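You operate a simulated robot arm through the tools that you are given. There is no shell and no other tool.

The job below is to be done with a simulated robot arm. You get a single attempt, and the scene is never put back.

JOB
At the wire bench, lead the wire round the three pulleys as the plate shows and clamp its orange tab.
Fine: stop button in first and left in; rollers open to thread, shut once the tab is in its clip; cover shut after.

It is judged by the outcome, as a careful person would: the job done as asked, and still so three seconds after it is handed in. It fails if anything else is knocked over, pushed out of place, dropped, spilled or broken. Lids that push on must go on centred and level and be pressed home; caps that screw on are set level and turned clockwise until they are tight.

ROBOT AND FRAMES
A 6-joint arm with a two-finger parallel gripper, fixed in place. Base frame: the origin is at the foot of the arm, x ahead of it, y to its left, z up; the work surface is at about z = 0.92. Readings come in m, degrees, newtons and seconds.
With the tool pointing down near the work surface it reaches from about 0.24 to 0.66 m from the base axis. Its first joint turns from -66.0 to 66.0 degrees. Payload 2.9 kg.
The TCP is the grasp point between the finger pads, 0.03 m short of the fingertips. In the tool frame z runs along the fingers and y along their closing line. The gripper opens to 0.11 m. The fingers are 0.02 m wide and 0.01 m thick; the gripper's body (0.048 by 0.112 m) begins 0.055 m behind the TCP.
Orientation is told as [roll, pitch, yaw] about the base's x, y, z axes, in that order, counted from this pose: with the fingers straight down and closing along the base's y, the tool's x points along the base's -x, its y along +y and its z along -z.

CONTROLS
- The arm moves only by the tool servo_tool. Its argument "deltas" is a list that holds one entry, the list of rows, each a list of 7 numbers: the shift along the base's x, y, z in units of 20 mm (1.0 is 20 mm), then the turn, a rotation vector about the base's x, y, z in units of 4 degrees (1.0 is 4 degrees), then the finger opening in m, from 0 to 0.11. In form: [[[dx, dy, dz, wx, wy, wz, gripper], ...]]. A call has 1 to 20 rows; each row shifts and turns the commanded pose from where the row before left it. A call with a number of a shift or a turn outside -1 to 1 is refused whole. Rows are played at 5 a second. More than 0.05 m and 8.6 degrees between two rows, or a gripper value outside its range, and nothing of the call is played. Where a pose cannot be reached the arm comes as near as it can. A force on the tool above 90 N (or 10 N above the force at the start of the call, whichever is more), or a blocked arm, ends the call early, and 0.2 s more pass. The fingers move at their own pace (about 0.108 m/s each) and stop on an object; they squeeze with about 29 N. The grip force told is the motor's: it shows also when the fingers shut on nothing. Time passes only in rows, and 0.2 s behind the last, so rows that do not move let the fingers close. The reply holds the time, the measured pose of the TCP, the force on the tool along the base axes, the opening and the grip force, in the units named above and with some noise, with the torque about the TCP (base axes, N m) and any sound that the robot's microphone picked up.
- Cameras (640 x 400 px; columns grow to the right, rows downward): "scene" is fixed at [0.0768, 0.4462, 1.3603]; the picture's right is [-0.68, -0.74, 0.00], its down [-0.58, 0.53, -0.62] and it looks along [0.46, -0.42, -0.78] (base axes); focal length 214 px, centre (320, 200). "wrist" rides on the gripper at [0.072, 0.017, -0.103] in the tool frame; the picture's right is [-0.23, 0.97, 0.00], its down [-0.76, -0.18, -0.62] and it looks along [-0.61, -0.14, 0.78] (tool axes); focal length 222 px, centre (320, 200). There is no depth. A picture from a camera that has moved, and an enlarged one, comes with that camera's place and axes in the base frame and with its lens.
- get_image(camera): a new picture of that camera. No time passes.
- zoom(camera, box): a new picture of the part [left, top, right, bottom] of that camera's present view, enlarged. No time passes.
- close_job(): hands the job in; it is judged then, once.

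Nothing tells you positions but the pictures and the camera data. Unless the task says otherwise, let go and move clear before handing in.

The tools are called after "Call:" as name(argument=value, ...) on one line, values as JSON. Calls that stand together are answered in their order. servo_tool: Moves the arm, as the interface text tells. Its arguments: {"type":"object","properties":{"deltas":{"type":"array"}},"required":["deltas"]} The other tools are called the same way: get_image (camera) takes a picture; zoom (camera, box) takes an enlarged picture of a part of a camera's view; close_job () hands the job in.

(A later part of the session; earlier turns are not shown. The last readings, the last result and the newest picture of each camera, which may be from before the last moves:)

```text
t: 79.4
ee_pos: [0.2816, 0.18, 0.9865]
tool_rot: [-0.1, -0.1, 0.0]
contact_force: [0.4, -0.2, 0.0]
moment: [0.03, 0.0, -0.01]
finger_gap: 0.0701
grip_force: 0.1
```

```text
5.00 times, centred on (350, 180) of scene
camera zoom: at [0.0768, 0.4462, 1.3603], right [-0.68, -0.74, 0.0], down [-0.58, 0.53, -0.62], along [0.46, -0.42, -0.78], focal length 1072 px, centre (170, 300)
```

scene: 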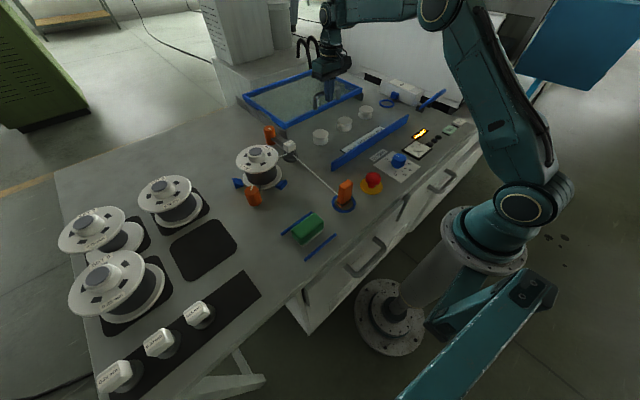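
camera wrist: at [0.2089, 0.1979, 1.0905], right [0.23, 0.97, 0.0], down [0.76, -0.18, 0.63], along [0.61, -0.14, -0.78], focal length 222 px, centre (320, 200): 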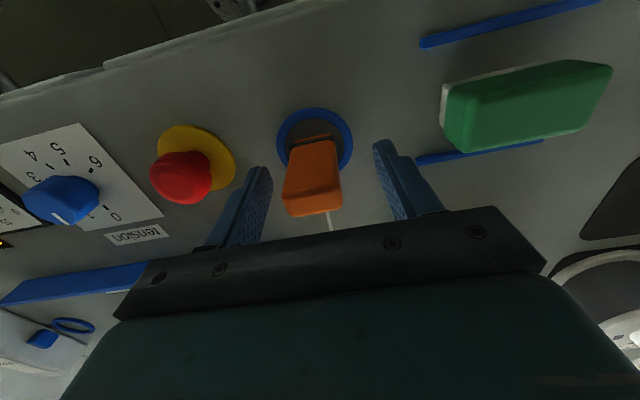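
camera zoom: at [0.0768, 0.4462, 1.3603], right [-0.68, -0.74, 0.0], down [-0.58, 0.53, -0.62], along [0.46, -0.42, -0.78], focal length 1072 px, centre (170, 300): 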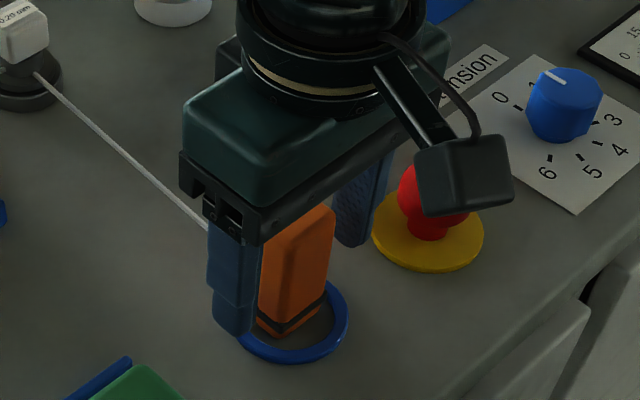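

The tab sits centred between the fingers. I'll close on it.

Call:
servo_tool(deltas=[[[0, 0, 0, 0, 0, 0, 0.05], [0, 0, 0, 0, 0, 0, 0.035], [0, 0, 0, 0, 0, 0, 0.02], [0, 0, 0, 0, 0, 0, 0.0], [0, 0, 0, 0, 0, 0, 0.0]]])

Call:
get_image(camera="wrist")

Call:
zoom(camera="scene", box=[300, 140, 400, 220])

```text
t: 80.6
ee_pos: [0.2813, 0.1802, 0.9877]
tool_rot: [-0.1, 0.0, -0.2]
contact_force: [0.5, -2.7, 0.4]
moment: [-0.13, -0.07, 0.0]
finger_gap: 0.0336
grip_force: 28.9
```

```text
taken
camera wrist: at [0.2089, 0.1978, 1.0906], right [0.23, 0.97, 0.0], down [0.76, -0.18, 0.63], along [0.61, -0.14, -0.78], focal length 222 px, centre (320, 200)
```

wrist: 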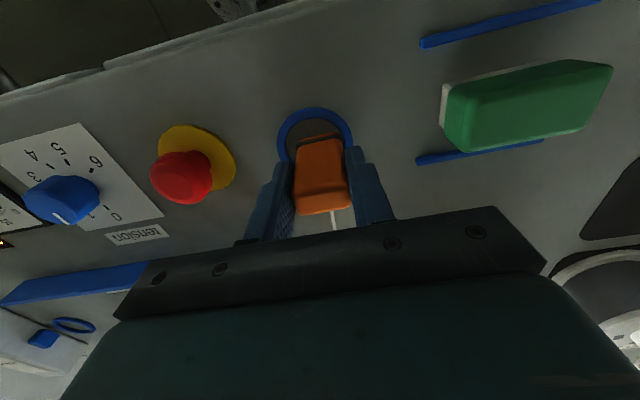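

```text
5.00 times, centred on (350, 180) of scene
camera zoom: at [0.0768, 0.4462, 1.3603], right [-0.68, -0.74, 0.0], down [-0.58, 0.53, -0.62], along [0.46, -0.42, -0.78], focal length 1072 px, centre (170, 300)
```

zoom: 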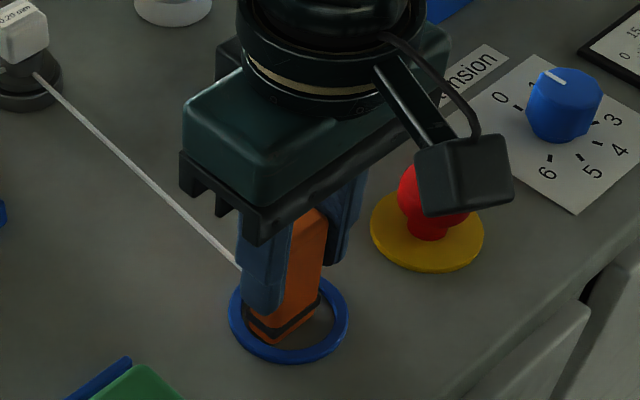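

The tab is gripped (34 mm). I'll lift it 12 mm to clear the ring rim and check that it comes along.

Call:
servo_tool(deltas=[[[0, 0, 0.2, 0, 0, 0, 0], [0, 0, 0.2, 0, 0, 0, 0], [0, 0, 0.2, 0, 0, 0, 0], [0, 0, 0, 0, 0, 0, 0]]])

Call:
get_image(camera="wrist")

Call:
zoom(camera="scene", box=[300, 140, 400, 220])

```text
t: 81.6
ee_pos: [0.2825, 0.1808, 0.9978]
tool_rot: [0.0, -0.1, -0.1]
contact_force: [0.3, -0.3, -0.9]
moment: [-0.01, -0.01, -0.02]
finger_gap: 0.0334
grip_force: 29.3
```

```text
taken
camera wrist: at [0.2089, 0.1976, 1.1019], right [0.23, 0.97, 0.0], down [0.76, -0.18, 0.63], along [0.61, -0.14, -0.78], focal length 222 px, centre (320, 200)
```

wrist: 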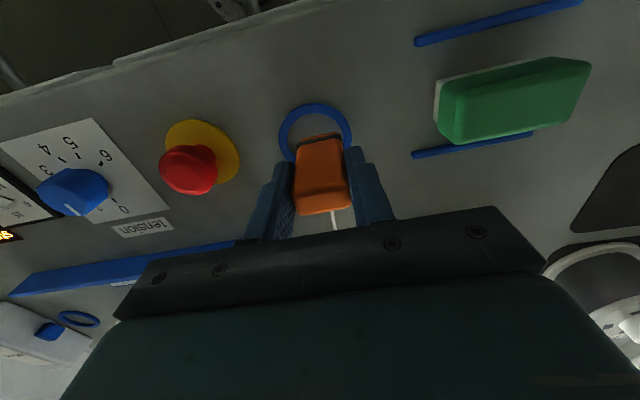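

```text
5.00 times, centred on (350, 180) of scene
camera zoom: at [0.0768, 0.4463, 1.3603], right [-0.68, -0.74, 0.0], down [-0.58, 0.53, -0.62], along [0.46, -0.42, -0.78], focal length 1072 px, centre (170, 300)
```

zoom: 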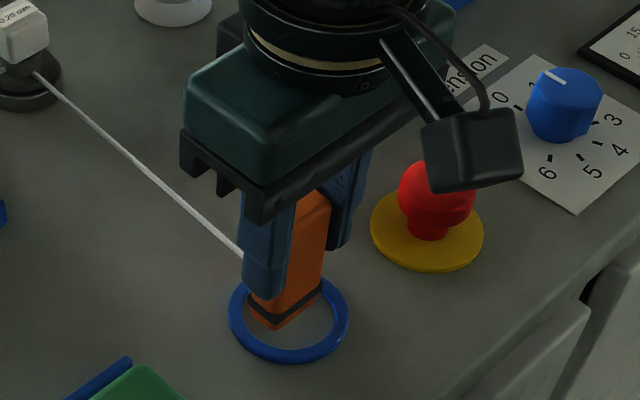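

The tab is up and hanging straight. I'll carry it low toward the gap between the die and the first pulley, staying left of the front strip.

Call:
servo_tool(deltas=[[[0.8, -0.19, 0, 0, 0, 0, 0], [0.8, -0.19, 0, 0, 0, 0, 0], [0.8, -0.19, 0, 0, 0, 0, 0], [0.8, -0.19, 0, 0, 0, 0, 0], [0.8, -0.19, -0.15, 0, 0, 0, 0], [0.8, -0.19, -0.15, 0, 0, 0, 0], [0.8, -0.19, -0.1, 0, 0, 0, 0], [0.8, -0.19, 0, 0, 0, 0, 0], [0.8, -0.19, 0, 0, 0, 0, 0], [0, 0, 0, 0, 0, 0, 0]]])

Call:
get_image(camera="wrist")

Call:
zoom(camera="scene", box=[240, 80, 400, 200])

```text
t: 83.8
ee_pos: [0.4236, 0.1461, 0.9913]
tool_rot: [-0.2, -0.1, -0.1]
contact_force: [0.1, -0.1, -2.5]
moment: [0.0, 0.02, -0.02]
finger_gap: 0.0334
grip_force: 28.8
```

```text
taken
camera wrist: at [0.3504, 0.1631, 1.0943], right [0.23, 0.97, 0.0], down [0.76, -0.18, 0.62], along [0.61, -0.14, -0.78], focal length 222 px, centre (320, 200)
```

wrist: 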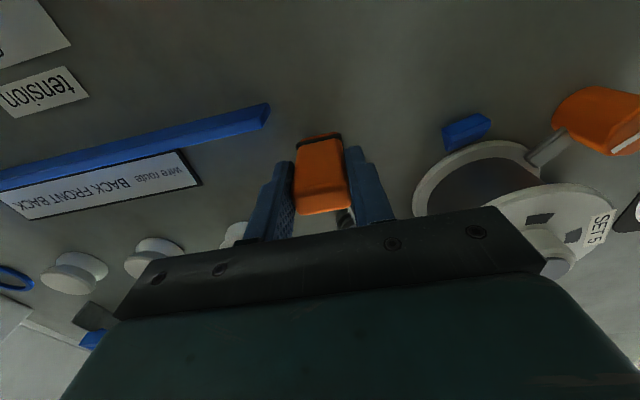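

```text
3.33 times, centred on (320, 140) of scene
camera zoom: at [0.0768, 0.4462, 1.3603], right [-0.68, -0.74, 0.0], down [-0.58, 0.53, -0.62], along [0.46, -0.42, -0.78], focal length 715 px, centre (320, 400)
```

zoom: 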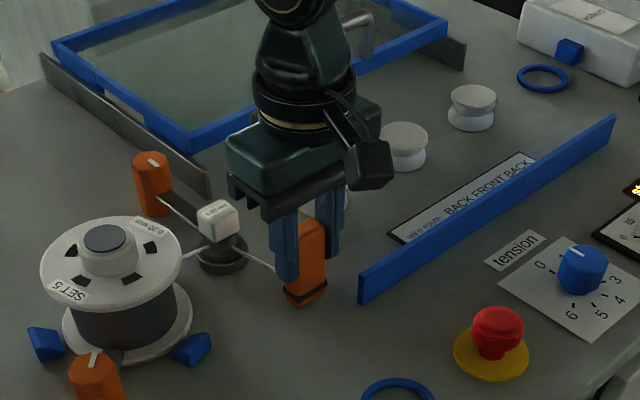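

Clear of everything so far, wire straight from the die. Next I go through the gap between the die and pulley 1 to the back side.

Call:
servo_tool(deltas=[[[0.76, -0.41, -0.05, 0, 0, 0, 0], [0.76, -0.41, 0, 0, 0, 0, 0], [0.76, -0.41, 0, 0, 0, 0, 0], [0.76, -0.41, 0, 0, 0, 0, 0], [0.76, -0.41, 0, 0, 0, 0, 0], [0.69, -0.25, 0, 0, 0, 0, 0], [0.69, -0.25, 0, 0, 0, 0, 0], [0.69, -0.25, 0, 0, 0, 0, 0], [0.69, -0.25, 0, 0, 0, 0, 0], [0, 0, 0, 0, 0, 0, 0]]])

Call:
get_image(camera="wrist")

Call:
zoom(camera="scene", box=[240, 60, 400, 180])

```text
t: 86.0
ee_pos: [0.5579, 0.0835, 0.9899]
tool_rot: [-0.1, 0.0, -0.1]
contact_force: [-0.2, -0.5, -1.2]
moment: [0.01, 0.02, 0.04]
finger_gap: 0.0335
grip_force: 29.3
```

```text
taken
camera wrist: at [0.4851, 0.101, 1.0935], right [0.23, 0.97, 0.0], down [0.76, -0.18, 0.63], along [0.61, -0.14, -0.78], focal length 222 px, centre (320, 200)
```

wrist: 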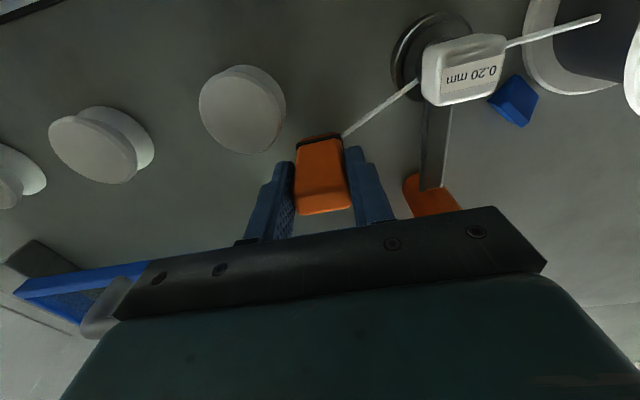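

```text
3.33 times, centred on (320, 120) of scene
camera zoom: at [0.0768, 0.4462, 1.3603], right [-0.68, -0.74, 0.0], down [-0.58, 0.53, -0.62], along [0.46, -0.42, -0.78], focal length 715 px, centre (320, 467)
```

zoom: 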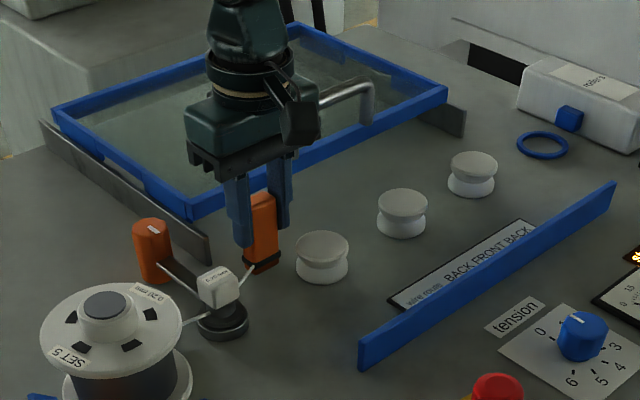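

The tab is behind the gap, between die and pulley 1. I'll pass along the back (+x) of pulley 1.

Call:
servo_tool(deltas=[[[0.2, -0.69, 0, 0, 0, 0, 0], [0.2, -0.69, 0, 0, 0, 0, 0], [0.2, -0.69, 0, 0, 0, 0, 0], [-0.08, -0.67, 0, 0, 0, 0, 0], [-0.08, -0.67, 0, 0, 0, 0, 0], [-0.08, -0.67, 0, 0, 0, 0, 0], [0, 0, 0, 0, 0, 0, 0]]])

Call:
get_image(camera="wrist")

Call:
zoom(camera="scene", box=[250, 70, 390, 170])

```text
t: 87.6
ee_pos: [0.5617, 0.002, 0.9909]
tool_rot: [-0.1, -0.1, -0.1]
contact_force: [0.3, 0.3, -1.5]
moment: [0.0, -0.02, -0.01]
finger_gap: 0.0333
grip_force: 28.6
```

```text
taken
camera wrist: at [0.4902, 0.0196, 1.094], right [0.23, 0.97, 0.0], down [0.76, -0.18, 0.63], along [0.61, -0.14, -0.78], focal length 222 px, centre (320, 200)
```

wrist: 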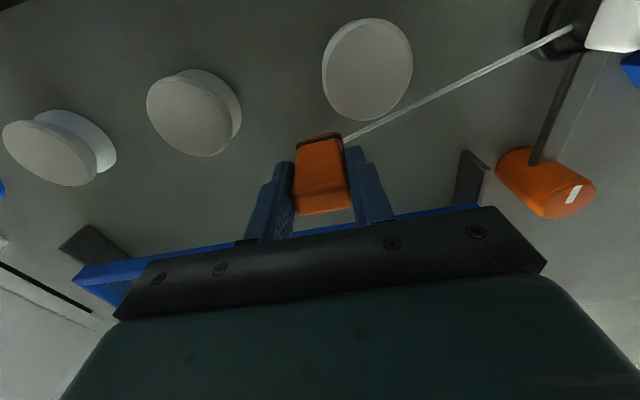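

```text
4.00 times, centred on (320, 120) of scene
camera zoom: at [0.0768, 0.4462, 1.3603], right [-0.68, -0.74, 0.0], down [-0.58, 0.53, -0.62], along [0.46, -0.42, -0.78], focal length 858 px, centre (320, 520)
```

zoom: 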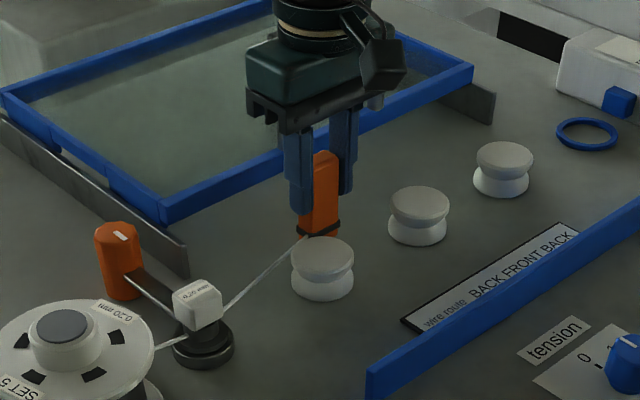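

The tab has passed behind pulley 1. Now through the gap between pulleys 1 and 2 to the front (−x) side.

Call:
servo_tool(deltas=[[[-0.52, -0.21, -0.05, 0, 0, 0, 0], [-0.52, -0.21, 0, 0, 0, 0, 0], [-0.52, -0.21, 0, 0, 0, 0, 0], [-0.52, -0.21, 0, 0, 0, 0, 0], [-0.65, -0.29, 0, 0, 0, 0, 0], [-0.65, -0.29, 0, 0, 0, 0, 0], [-0.65, -0.29, 0, 0, 0, 0, 0], [-0.65, -0.29, 0, 0, 0, 0, 0], [0, 0, 0, 0, 0, 0, 0]]])

Call:
get_image(camera="wrist")

Call:
zoom(camera="scene", box=[270, 80, 410, 180])

```text
t: 89.6
ee_pos: [0.4712, -0.0367, 0.9886]
tool_rot: [-0.1, -0.2, -0.1]
contact_force: [0.5, 0.6, -1.2]
moment: [0.0, -0.01, -0.02]
finger_gap: 0.0335
grip_force: 28.7
```

```text
taken
camera wrist: at [0.3977, -0.0193, 1.0924], right [0.23, 0.97, 0.0], down [0.76, -0.18, 0.62], along [0.61, -0.14, -0.78], focal length 222 px, centre (320, 200)
```

wrist: 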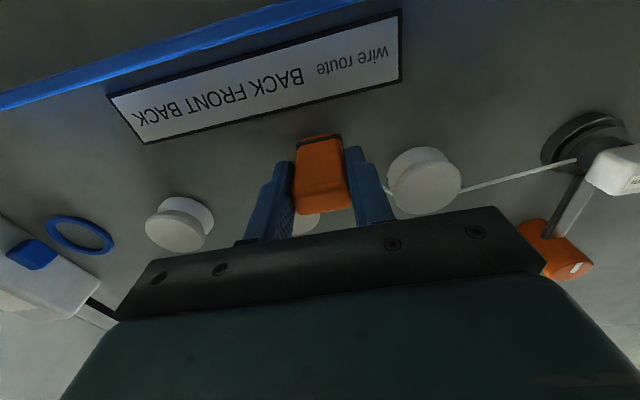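

```text
4.00 times, centred on (340, 130) of scene
camera zoom: at [0.0768, 0.4462, 1.3603], right [-0.68, -0.74, 0.0], down [-0.58, 0.53, -0.62], along [0.46, -0.42, -0.78], focal length 858 px, centre (240, 480)
```

zoom: 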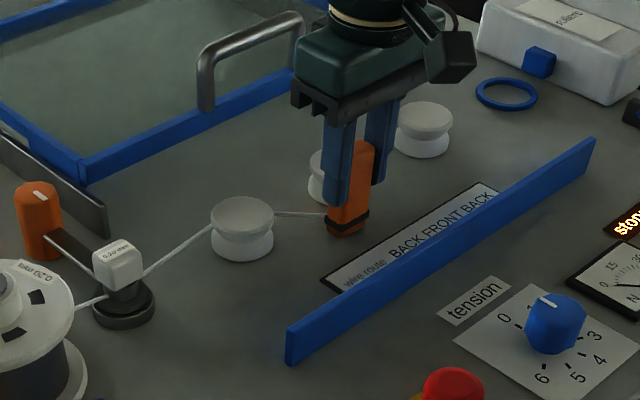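

The wire now bends round the back of pulley 1. Let me zoom in to verify it sits in the groove.

Call:
zoom(camera="scene", box=[300, 110, 370, 160])

Call:
zoom(camera="wrist", box=[340, 120, 620, 230])

```text
8.00 times, centred on (335, 135) of scene
camera zoom: at [0.0768, 0.4462, 1.3603], right [-0.68, -0.74, 0.0], down [-0.58, 0.53, -0.62], along [0.46, -0.42, -0.78], focal length 1716 px, centre (200, 720)
```

zoom: 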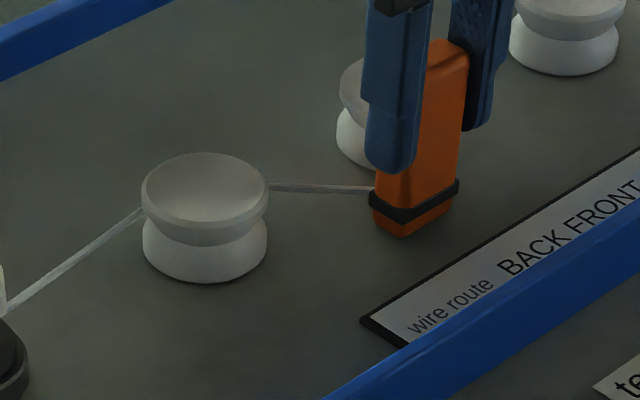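

```text
2.29 times, centred on (480, 175) of wrist
camera zoom: at [0.3977, -0.0193, 1.0924], right [0.23, 0.97, 0.0], down [0.76, -0.18, 0.62], along [0.61, -0.14, -0.78], focal length 508 px, centre (-46, 257)
```

zoom: 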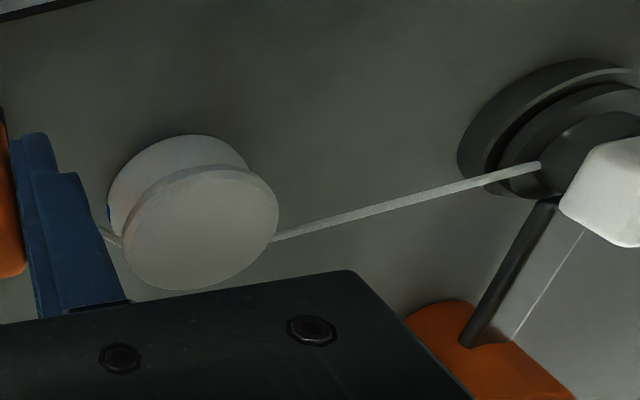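

The wire is in pulley 1's groove on the back side. I'll continue along the front of pulley 2.

Call:
servo_tool(deltas=[[[-0.15, -0.58, 0.05, 0, 0, 0, 0], [-0.15, -0.58, 0, 0, 0, 0, 0], [-0.15, -0.58, 0, 0, 0, 0, 0], [0.13, -0.6, 0, 0, 0, 0, 0], [0.13, -0.6, 0, 0, 0, 0, 0], [0.13, -0.6, 0, 0, 0, 0, 0], [0, 0, 0, 0, 0, 0, 0]]])

Call:
get_image(camera="wrist")

Call:
zoom(camera="scene", box=[300, 80, 410, 160])

```text
t: 91.2
ee_pos: [0.468, -0.1084, 0.9901]
tool_rot: [0.0, -0.1, -0.1]
contact_force: [-0.1, 0.9, -0.4]
moment: [-0.02, -0.01, -0.03]
finger_gap: 0.0334
grip_force: 28.9
```

```text
taken
camera wrist: at [0.3955, -0.0899, 1.0934], right [0.23, 0.97, 0.0], down [0.76, -0.18, 0.62], along [0.61, -0.14, -0.78], focal length 222 px, centre (320, 200)
```

wrist: 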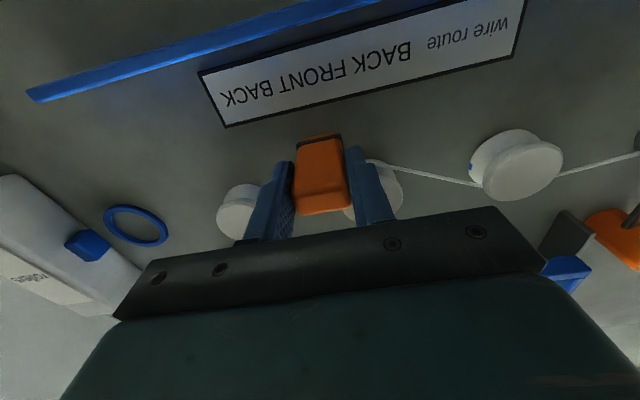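

```text
5.00 times, centred on (355, 120) of scene
camera zoom: at [0.0768, 0.4462, 1.3603], right [-0.68, -0.74, 0.0], down [-0.58, 0.53, -0.62], along [0.46, -0.42, -0.78], focal length 1072 px, centre (145, 600)
```

zoom: 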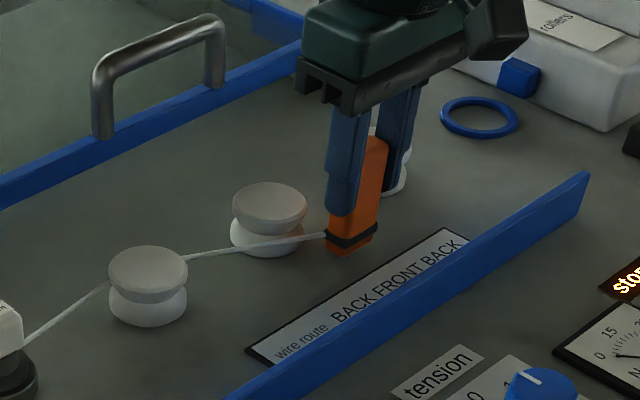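

The wire lies along the front of pulley 2. Next, back through the gap between pulleys 2 and 3 to the rear side.

Call:
servo_tool(deltas=[[[0.65, -0.26, 0, 0, 0, 0, 0], [0.65, -0.26, 0, 0, 0, 0, 0], [0.65, -0.26, 0, 0, 0, 0, 0], [0.65, -0.26, 0, 0, 0, 0, 0], [0.53, -0.22, 0, 0, 0, 0, 0], [0.53, -0.22, 0, 0, 0, 0, 0], [0.53, -0.22, 0, 0, 0, 0, 0], [0.53, -0.22, 0, 0, 0, 0, 0], [0, 0, 0, 0, 0, 0, 0]]])

Call:
get_image(camera="wrist")

Call:
zoom(camera="scene", box=[300, 80, 410, 160])

```text
t: 93.2
ee_pos: [0.562, -0.146, 0.9912]
tool_rot: [-0.1, -0.1, -0.1]
contact_force: [-0.2, 0.1, -0.2]
moment: [0.02, -0.02, -0.04]
finger_gap: 0.0334
grip_force: 29.3
```

```text
taken
camera wrist: at [0.4897, -0.128, 1.0941], right [0.23, 0.97, 0.0], down [0.76, -0.18, 0.63], along [0.61, -0.14, -0.78], focal length 222 px, centre (320, 200)
```

wrist: 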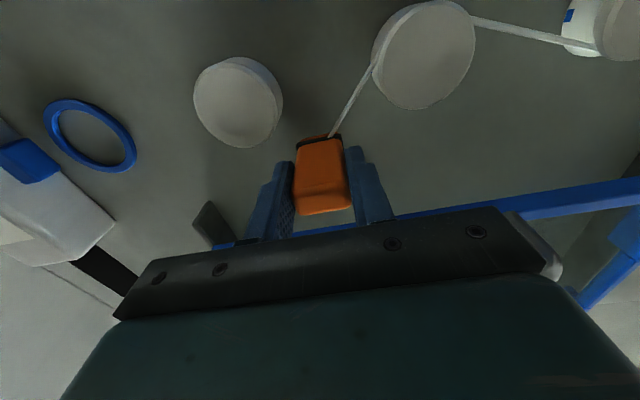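

```text
5.00 times, centred on (355, 120) of scene
camera zoom: at [0.0768, 0.4462, 1.3603], right [-0.68, -0.74, 0.0], down [-0.58, 0.53, -0.62], along [0.46, -0.42, -0.78], focal length 1072 px, centre (145, 600)
```

zoom: 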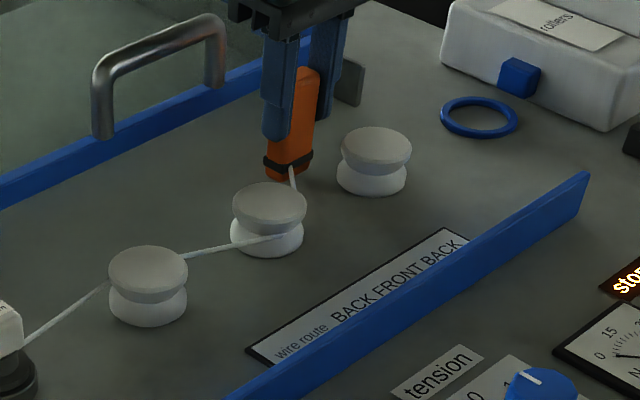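

The wire runs behind 1, in front of 2, and is now heading behind 3. I'll pass along the back of pulley 3, keeping clear of the rail end at (0.583, −0.245).

Call:
servo_tool(deltas=[[[0.02, -0.68, -0.05, 0, 0, 0, 0], [0.02, -0.68, 0, 0, 0, 0, 0], [0.02, -0.68, 0, 0, 0, 0, 0], [-0.25, -0.63, 0, 0, 0, 0, 0], [-0.25, -0.63, 0, 0, 0, 0, 0], [-0.25, -0.63, 0, 0, 0, 0, 0], [-0.3, -0.6, 0, 0, 0, 0, 0], [-0.3, -0.6, 0, 0, 0, 0, 0], [-0.3, -0.6, 0, 0, 0, 0, 0], [0, 0, 0, 0, 0, 0, 0]]])

Call:
get_image(camera="wrist")

Call:
zoom(camera="scene", box=[320, 70, 430, 150])

```text
t: 95.4
ee_pos: [0.5299, -0.2633, 0.9897]
tool_rot: [-0.1, -0.1, -0.1]
contact_force: [-0.7, 0.4, -1.0]
moment: [0.01, -0.03, 0.02]
finger_gap: 0.0334
grip_force: 29.1
```

```text
taken
camera wrist: at [0.4574, -0.2457, 1.093], right [0.23, 0.97, 0.0], down [0.76, -0.18, 0.63], along [0.61, -0.14, -0.78], focal length 222 px, centre (320, 200)
```

wrist: 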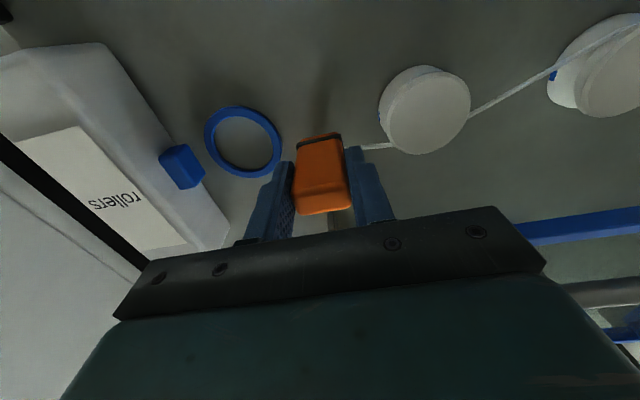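

```text
5.00 times, centred on (375, 110) of scene
camera zoom: at [0.0768, 0.4462, 1.3603], right [-0.68, -0.74, 0.0], down [-0.58, 0.53, -0.62], along [0.46, -0.42, -0.78], focal length 1072 px, centre (45, 650)
```

zoom: 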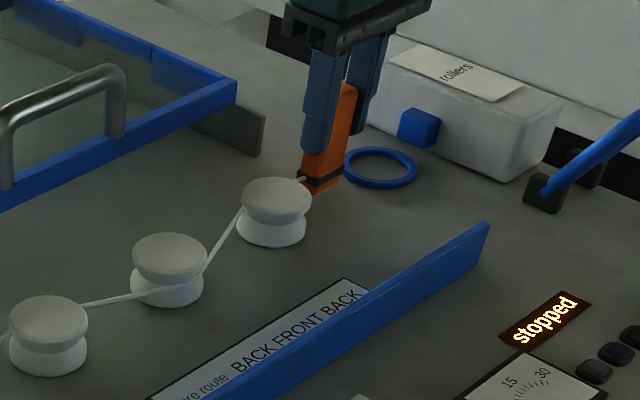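

The route is done: back of 1, front of 2, back of 3. Before placing the tab I'll zoom on the ring and the cube to judge clearances.

Call:
zoom(camera="wrist", box=[140, 80, 380, 230])

Call:
zoom(camera="scene", box=[370, 80, 420, 120])

```text
2.67 times, centred on (260, 155) of wrist
camera zoom: at [0.4574, -0.2457, 1.093], right [0.23, 0.97, 0.0], down [0.76, -0.18, 0.63], along [0.61, -0.14, -0.78], focal length 592 px, centre (480, 320)
```

zoom: 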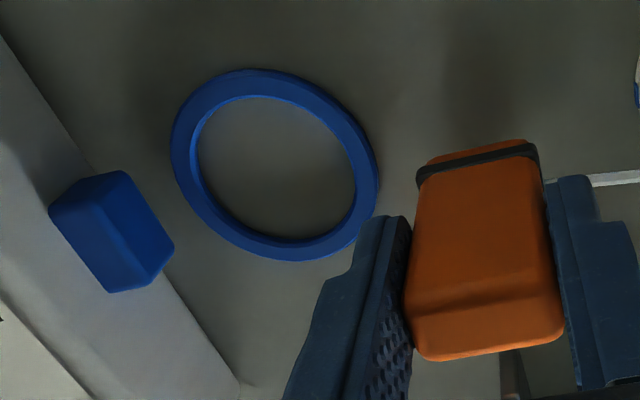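

```text
10.00 times, centred on (395, 100) of scene
camera zoom: at [0.0768, 0.4462, 1.3603], right [-0.68, -0.74, 0.0], down [-0.58, 0.53, -0.62], along [0.46, -0.42, -0.78], focal length 2145 px, centre (-430, 1200)
```

zoom: 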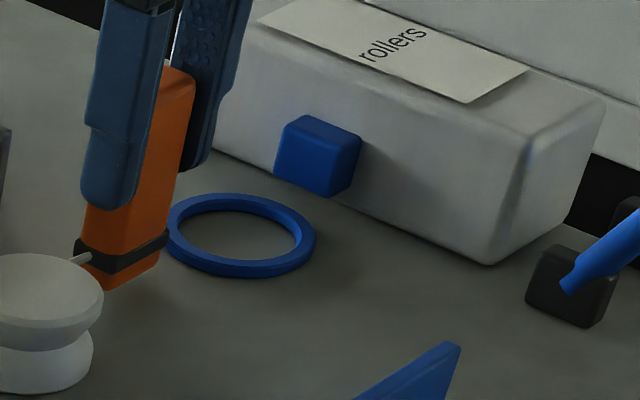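

The cube's near face is close to where the tab's −y side will be, so I want a clear look before lowering. I'll lift the tab about 20 mm and bring it over the ring.

Call:
servo_tool(deltas=[[[0, 0, 0.5, 0, 0, 0, 0], [0, 0, 0.5, 0, 0, 0, 0], [-0.06, -0.5, 0.05, 0, 0, 0, 0], [-0.06, -0.5, 0, 0, 0, 0, 0], [-0.06, -0.5, 0, 0, 0, 0, 0], [-0.06, -0.5, 0, 0, 0, 0, 0], [-0.06, -0.5, 0, 0, 0, 0, 0], [-0.06, -0.5, 0, 0, 0, 0, 0], [0, 0, 0, 0, 0, 0, 0]]])

Call:
get_image(camera="wrist")

Call:
zoom(camera="wrist", box=[220, 100, 420, 230])

Call:
zoom(camera="scene", box=[360, 70, 430, 120])

```text
t: 97.4
ee_pos: [0.5238, -0.3213, 1.0099]
tool_rot: [-0.2, -0.1, -0.2]
contact_force: [0.0, 0.5, -1.0]
moment: [0.01, -0.02, 0.02]
finger_gap: 0.0335
grip_force: 28.5
```

```text
taken
camera wrist: at [0.4513, -0.3038, 1.1134], right [0.23, 0.97, 0.0], down [0.76, -0.18, 0.63], along [0.61, -0.14, -0.78], focal length 222 px, centre (320, 200)
```

wrist: 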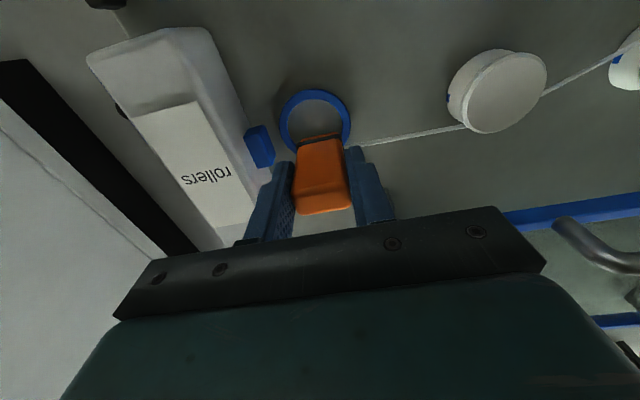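

```text
3.08 times, centred on (320, 165) of wrist
camera zoom: at [0.4513, -0.3038, 1.1134], right [0.23, 0.97, 0.0], down [0.76, -0.18, 0.63], along [0.61, -0.14, -0.78], focal length 684 px, centre (320, 308)
```

zoom: 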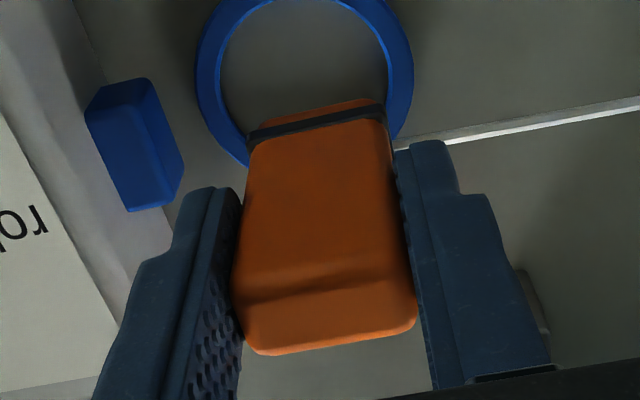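

```text
8.00 times, centred on (395, 95) of scene
camera zoom: at [0.0768, 0.4462, 1.3603], right [-0.68, -0.74, 0.0], down [-0.58, 0.53, -0.62], along [0.46, -0.42, -0.78], focal length 1716 px, centre (-280, 1040)
```

zoom: 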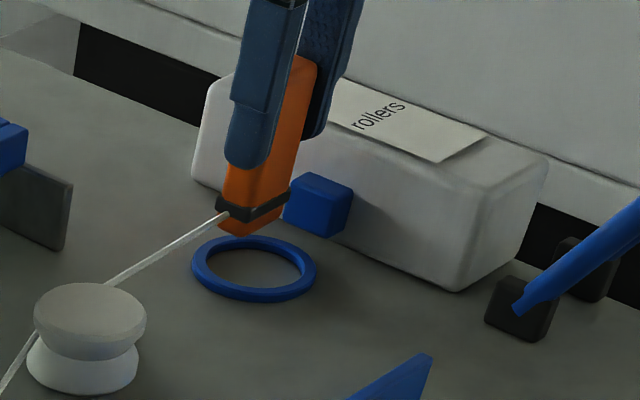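

The tab hangs tilted by roughly 4–5° (bottom toward +x) and is a few mm off the ring centre. The cube's face is at about y −0.363, so the fingers have room. I'll tilt the tool to make the tab upright and centre it over the ring.

Call:
servo_tool(deltas=[[[-0.1, -0.06, 0, 0, 0.4, 0, 0], [-0.1, -0.06, 0, 0, 0.4, 0, 0], [-0.1, -0.06, 0, 0, 0.4, 0, 0], [0, 0, 0, 0, 0, 0, 0]]])

Call:
get_image(camera="wrist")

Call:
zoom(camera="wrist", box=[240, 70, 400, 230])

Call:
zoom(camera="scene", box=[360, 70, 430, 120])

```text
t: 98.4
ee_pos: [0.5176, -0.3241, 1.0105]
tool_rot: [0.0, 4.7, 0.0]
contact_force: [0.2, 0.1, -0.8]
moment: [-0.01, -0.04, -0.02]
finger_gap: 0.0336
grip_force: 29.2
```

```text
taken
camera wrist: at [0.4543, -0.307, 1.1197], right [0.23, 0.97, -0.02], down [0.81, -0.18, 0.56], along [0.54, -0.14, -0.83], focal length 222 px, centre (320, 200)
```

wrist: 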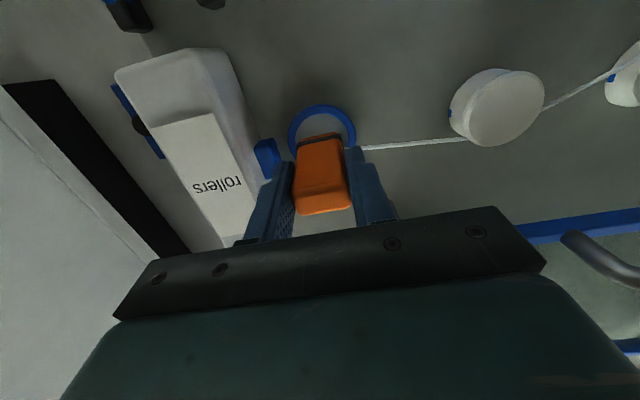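

```text
2.50 times, centred on (320, 150) of wrist
camera zoom: at [0.4543, -0.307, 1.1197], right [0.23, 0.97, -0.02], down [0.81, -0.18, 0.56], along [0.54, -0.14, -0.83], focal length 555 px, centre (320, 325)
```

zoom: 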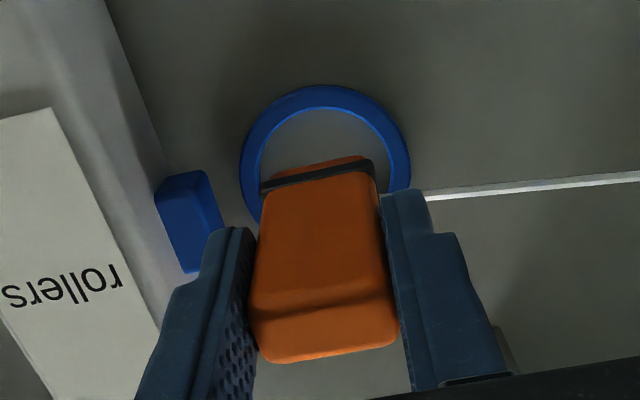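

```text
8.00 times, centred on (395, 95) of scene
camera zoom: at [0.0768, 0.4462, 1.3603], right [-0.68, -0.74, 0.0], down [-0.58, 0.53, -0.62], along [0.46, -0.42, -0.78], focal length 1716 px, centre (-280, 1040)
```

zoom: 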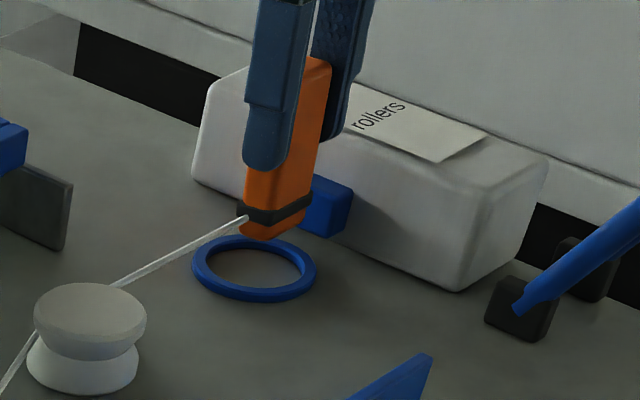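

Comparing with the picture at the grasp, the tab has not moved in the fingers, so it was upright already and my tilt was unneeded. I'll undo the tilt with the TCP staying over the ring centre.

Call:
servo_tool(deltas=[[[0.02, 0, 0, 0, -0.4, 0, 0], [0.02, 0, 0, 0, -0.4, 0, 0], [0, 0, 0, 0, -0.4, 0, 0], [0, 0, 0, 0, 0, 0, 0]]])

Call:
zoom(camera="wrist", box=[240, 60, 400, 220])

Call:
zoom(camera="scene", box=[360, 70, 430, 120])

```text
t: 99.4
ee_pos: [0.5195, -0.325, 1.0108]
tool_rot: [-0.1, -0.2, 0.0]
contact_force: [-0.2, 0.2, -0.1]
moment: [-0.02, 0.0, 0.0]
finger_gap: 0.0333
grip_force: 28.7
```

```text
2.50 times, centred on (320, 140) of wrist
camera zoom: at [0.4466, -0.3066, 1.1137], right [0.23, 0.97, 0.0], down [0.76, -0.18, 0.63], along [0.61, -0.14, -0.78], focal length 555 px, centre (320, 350)
```

zoom: 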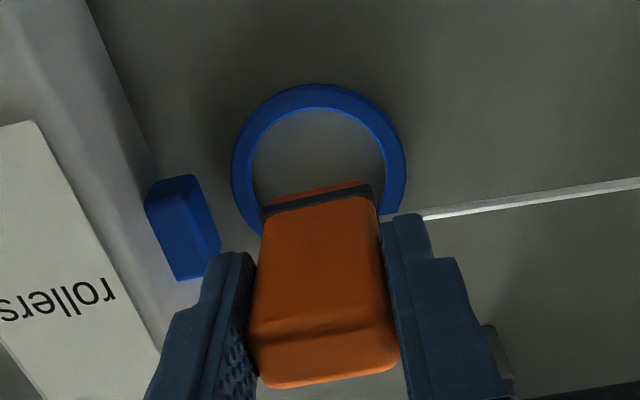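

```text
8.00 times, centred on (395, 95) of scene
camera zoom: at [0.0768, 0.4462, 1.3603], right [-0.68, -0.74, 0.0], down [-0.58, 0.53, -0.62], along [0.46, -0.42, -0.78], focal length 1716 px, centre (-280, 1040)
```

zoom: 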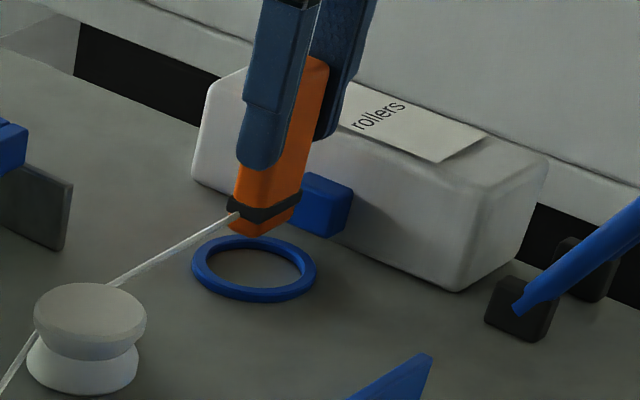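

The tab is upright above the ring, slightly (about 5 mm) too far in +x by both views. I'll shift it back 5 mm and lower most of the way.

Call:
servo_tool(deltas=[[[-0.12, 0.03, 0, 0, 0, 0, 0], [-0.12, 0.02, 0, 0, 0, 0, 0], [0, 0, -0.3, 0, 0, 0, 0], [0, 0, -0.3, 0, 0, 0, 0], [0, 0, -0.3, 0, 0, 0, 0], [0, 0, 0, 0, 0, 0, 0]]])

Call:
zoom(camera="wrist", box=[240, 60, 400, 220])

Call:
zoom(camera="scene", box=[360, 70, 430, 120])

```text
t: 100.8
ee_pos: [0.5142, -0.3231, 0.9928]
tool_rot: [0.0, -0.1, -0.1]
contact_force: [-0.2, 0.1, -1.6]
moment: [-0.01, 0.0, 0.04]
finger_gap: 0.0335
grip_force: 29.0
```

```text
2.50 times, centred on (320, 140) of wrist
camera zoom: at [0.4411, -0.3055, 1.0962], right [0.23, 0.97, 0.0], down [0.76, -0.18, 0.63], along [0.61, -0.14, -0.78], focal length 555 px, centre (320, 350)
```

zoom: 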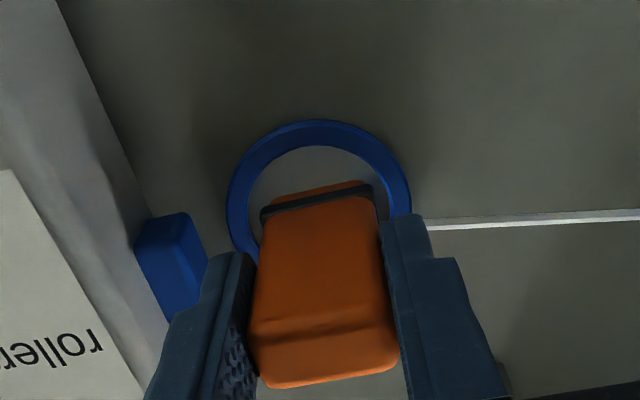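

```text
8.00 times, centred on (395, 95) of scene
camera zoom: at [0.0768, 0.4462, 1.3603], right [-0.68, -0.74, 0.0], down [-0.58, 0.53, -0.62], along [0.46, -0.42, -0.78], focal length 1716 px, centre (-280, 1040)
```

zoom: 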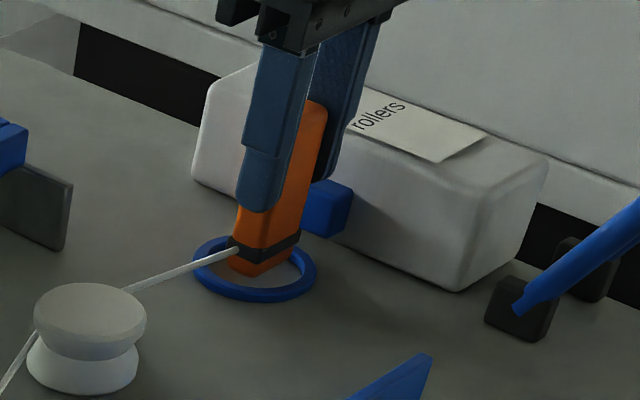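

The tab is centred in the ring, about 5 mm above the bottom. I'll lower it the rest of the way in tiny steps and watch for contact.

Call:
servo_tool(deltas=[[[0, 0, -0.1, 0, 0, 0, 0], [0, 0, -0.1, 0, 0, 0, 0], [0, 0, -0.06, 0, 0, 0, 0], [0, 0, 0, 0, 0, 0, 0]]])

Call:
zoom(camera="scene", box=[360, 70, 430, 120])

```text
t: 101.8
ee_pos: [0.5141, -0.3225, 0.9867]
tool_rot: [-0.1, -0.1, -0.2]
contact_force: [0.6, -0.3, -1.5]
moment: [-0.01, 0.03, 0.03]
finger_gap: 0.0335
grip_force: 29.1
```

```text
8.00 times, centred on (395, 95) of scene
camera zoom: at [0.0768, 0.4462, 1.3603], right [-0.68, -0.74, 0.0], down [-0.58, 0.53, -0.62], along [0.46, -0.42, -0.78], focal length 1716 px, centre (-280, 1040)
```

zoom: 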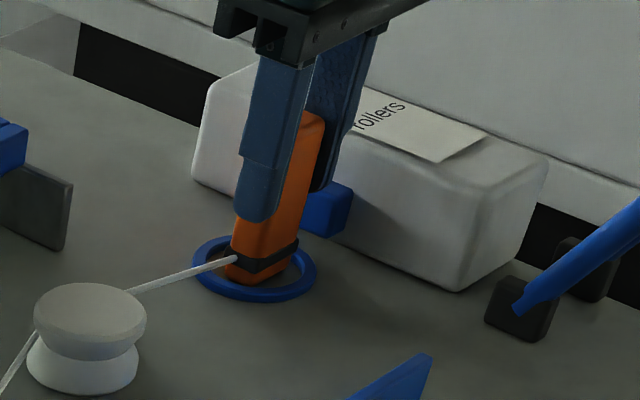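

No contact yet at TCP z 0.9867. I'll continue down in 1 mm steps.

Call:
servo_tool(deltas=[[[0, 0, -0.05, 0, 0, 0, 0], [0, 0, -0.05, 0, 0, 0, 0], [0, 0, 0, 0, 0, 0, 0]]])

```text
t: 102.6
ee_pos: [0.5143, -0.3236, 0.9862]
tool_rot: [-0.3, -0.3, -0.1]
contact_force: [-5.5, 2.0, 16.0]
moment: [0.18, 0.28, 0.0]
finger_gap: 0.0336
grip_force: 29.3
```

The tab has touched down (16 N). I'll look closely before letting go.

Call:
zoom(camera="scene", box=[370, 75, 420, 115])

Call:
zoom(camera="wrist", box=[240, 60, 400, 220])

```text
10.00 times, centred on (395, 95) of scene
camera zoom: at [0.0764, 0.4464, 1.3602], right [-0.68, -0.74, 0.0], down [-0.58, 0.53, -0.62], along [0.46, -0.42, -0.78], focal length 2145 px, centre (-430, 1250)
```

zoom: 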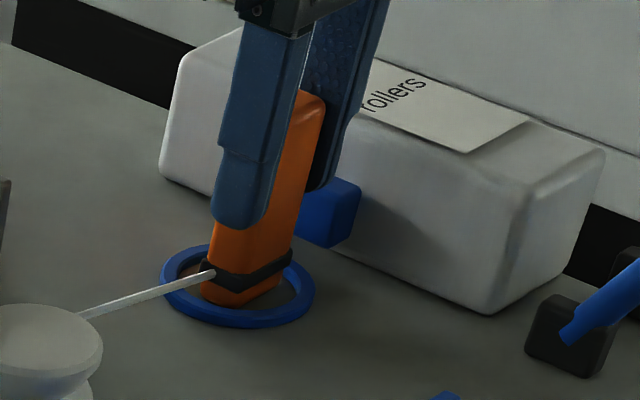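

```text
2.50 times, centred on (320, 140) of wrist
camera zoom: at [0.4412, -0.306, 1.0903], right [0.23, 0.97, 0.0], down [0.76, -0.18, 0.63], along [0.61, -0.14, -0.78], focal length 555 px, centre (320, 350)
```

zoom: 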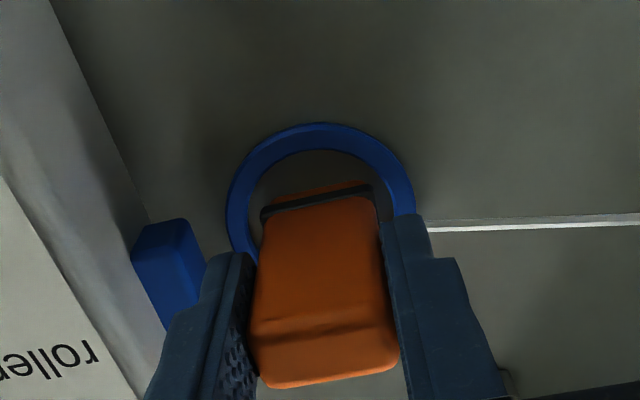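

The tab stands upright in the ring. I'll ease off the press by 1 mm, open the fingers just a little, and check that the tab stays put.

Call:
servo_tool(deltas=[[[0, 0, 0.04, 0, 0, 0, 0.0], [0, 0, 0, 0, 0, 0, 0.036], [0, 0, 0, 0, 0, 0, 0.04], [0, 0, 0, 0, 0, 0, 0.046], [0, 0, 0, 0, 0, 0, 0.046]]])

Call:
zoom(camera="scene", box=[370, 75, 420, 115])

Call:
zoom(camera="wrist", box=[240, 60, 400, 220])

```text
t: 103.8
ee_pos: [0.5133, -0.3237, 0.9863]
tool_rot: [-0.1, 0.0, 0.0]
contact_force: [0.5, -0.1, -0.1]
moment: [-0.01, 0.0, -0.02]
finger_gap: 0.046
grip_force: 0.1
```

```text
10.00 times, centred on (395, 95) of scene
camera zoom: at [0.0768, 0.4462, 1.3603], right [-0.68, -0.74, 0.0], down [-0.58, 0.53, -0.62], along [0.46, -0.42, -0.78], focal length 2145 px, centre (-430, 1250)
```

zoom: 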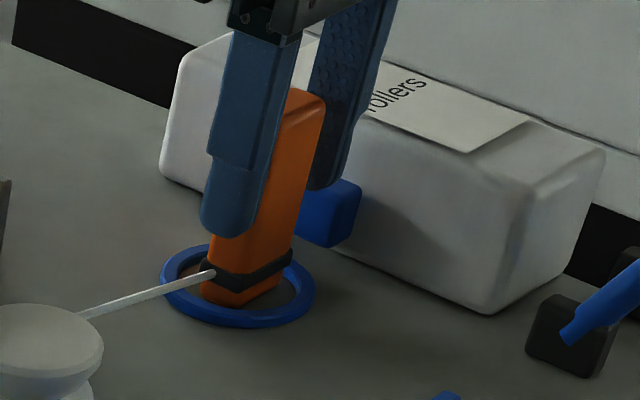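

```text
2.50 times, centred on (320, 140) of wrist
camera zoom: at [0.4415, -0.3058, 1.0894], right [0.23, 0.97, 0.0], down [0.76, -0.18, 0.63], along [0.61, -0.14, -0.78], focal length 555 px, centre (320, 350)
```

zoom: 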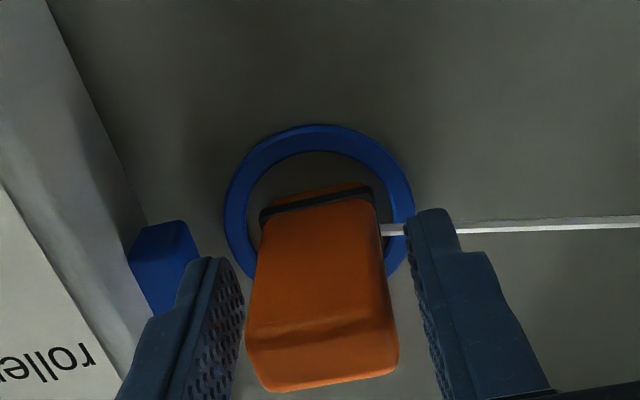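

The tab stays upright in the ring. I'll rise straight up clear of it and check again.

Call:
servo_tool(deltas=[[[0, 0, 0.3, 0, 0, 0, 0.046], [0, 0, 0.5, 0, 0, 0, 0.046], [0, 0, 0.7, 0, 0, 0, 0.046], [0, 0, 1, 0, 0, 0, 0.046], [0, 0, 1, 0, 0, 0, 0.046], [0, 0, 1, 0, 0, 0, 0.046], [0, 0, 1, 0, 0, 0, 0.046], [0, 0, 1, 0, 0, 0, 0.046], [-0.5, 0, 1, 0, 0, 0, 0.03], [-0.5, 0, 0, 0, 0, 0, 0.0], [0, 0, 0, 0, 0, 0, 0.0]]])

Call:
get_image(camera="wrist")

Call:
zoom(camera="scene", box=[310, 70, 440, 160])

Call:
zoom(camera="scene", box=[370, 75, 420, 115])

```text
t: 106.2
ee_pos: [0.4939, -0.3252, 1.1371]
tool_rot: [0.0, -0.2, -0.1]
contact_force: [-0.1, -0.6, -0.3]
moment: [0.01, 0.01, 0.01]
finger_gap: 0.0
grip_force: 28.5
```

```text
taken
camera wrist: at [0.4214, -0.3076, 1.2405], right [0.23, 0.97, 0.0], down [0.76, -0.18, 0.63], along [0.61, -0.14, -0.78], focal length 222 px, centre (320, 200)
```

wrist: 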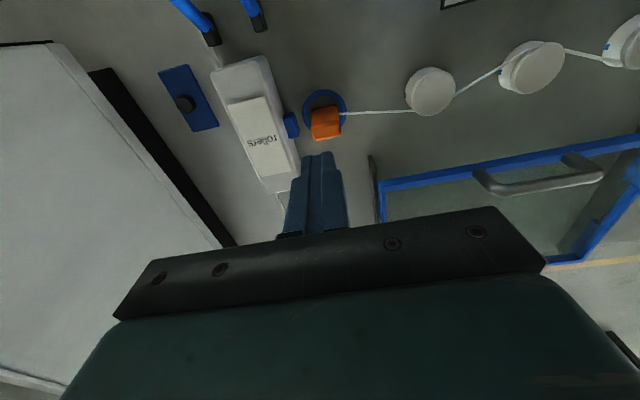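

```text
4.44 times, centred on (375, 115) of scene
camera zoom: at [0.0768, 0.4462, 1.3603], right [-0.68, -0.74, 0.0], down [-0.58, 0.53, -0.62], along [0.46, -0.42, -0.78], focal length 953 px, centre (76, 578)
```

zoom: 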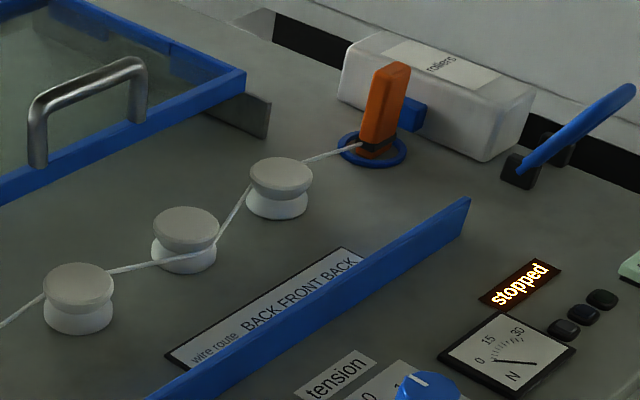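

```text
10.00 times, centred on (395, 95) of scene
camera zoom: at [0.0768, 0.4462, 1.3603], right [-0.68, -0.74, 0.0], down [-0.58, 0.53, -0.62], along [0.46, -0.42, -0.78], focal length 2145 px, centre (-430, 1250)
```

zoom: 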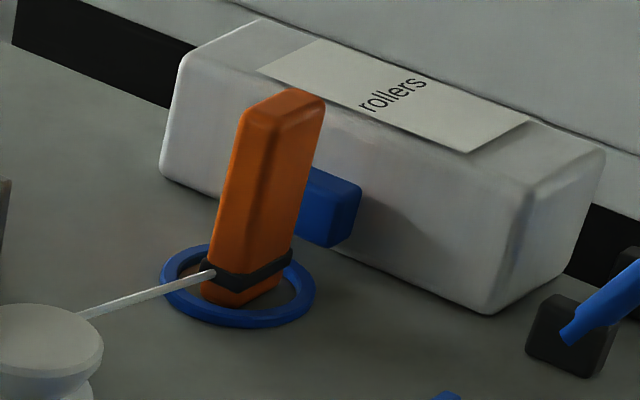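

The wire runs back–front–back and the tab stands in the ring. Now I'll shut the rollers: go to the near side of the lever (bar near x 0.356) and lower the closed fingers there.

Call:
servo_tool(deltas=[[[-0.94, -0.33, 0, 0, 0, 0, 0], [-0.94, -0.33, 0, 0, 0, 0, 0], [-0.94, -0.33, 0, 0, 0, 0, 0], [-0.94, -0.33, 0, 0, 0, 0, 0], [-0.94, -0.33, 0, 0, 0, 0, 0], [-0.94, -0.33, 0, 0, 0, 0, 0], [-0.94, -0.33, 0, 0, 0, 0, 0], [-0.94, -0.33, 0, 0, 0, 0, 0], [-0.94, -0.33, 0, 0, 0, 0, 0], [0, 0, 0, 0, 0, 0, 0]]])

Call:
get_image(camera="wrist")

Call:
zoom(camera="scene", box=[380, 40, 480, 140])

```text
t: 108.4
ee_pos: [0.3239, -0.3828, 1.1349]
tool_rot: [-0.1, -0.1, 0.0]
contact_force: [0.6, 0.7, 0.2]
moment: [0.0, 0.02, 0.0]
finger_gap: 0.0
grip_force: 29.0
```

```text
taken
camera wrist: at [0.252, -0.3655, 1.2382], right [0.23, 0.97, 0.0], down [0.76, -0.18, 0.63], along [0.61, -0.14, -0.78], focal length 222 px, centre (320, 200)
```

wrist: 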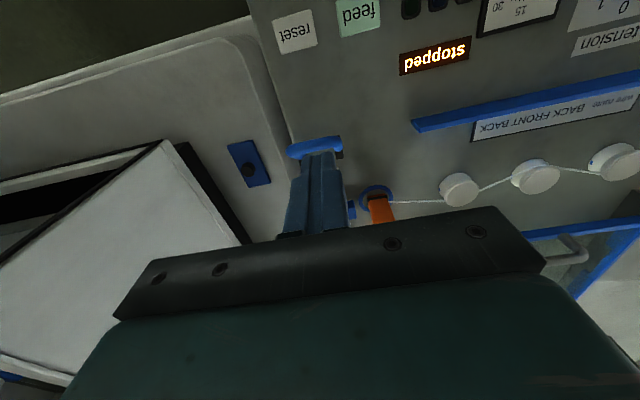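

```text
4.00 times, centred on (430, 90) of scene
camera zoom: at [0.0768, 0.4462, 1.3603], right [-0.68, -0.74, 0.0], down [-0.58, 0.53, -0.62], along [0.46, -0.42, -0.78], focal length 858 px, centre (-120, 640)
```

zoom: 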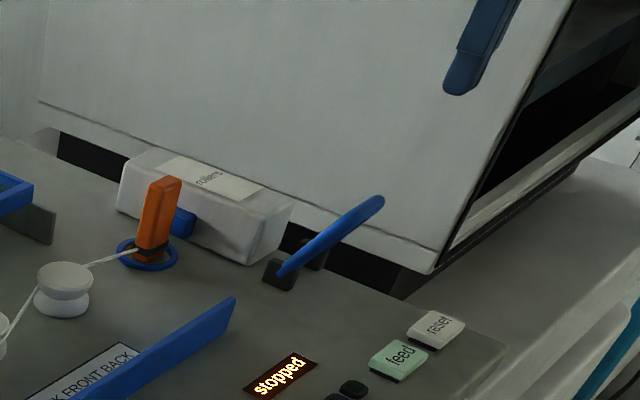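

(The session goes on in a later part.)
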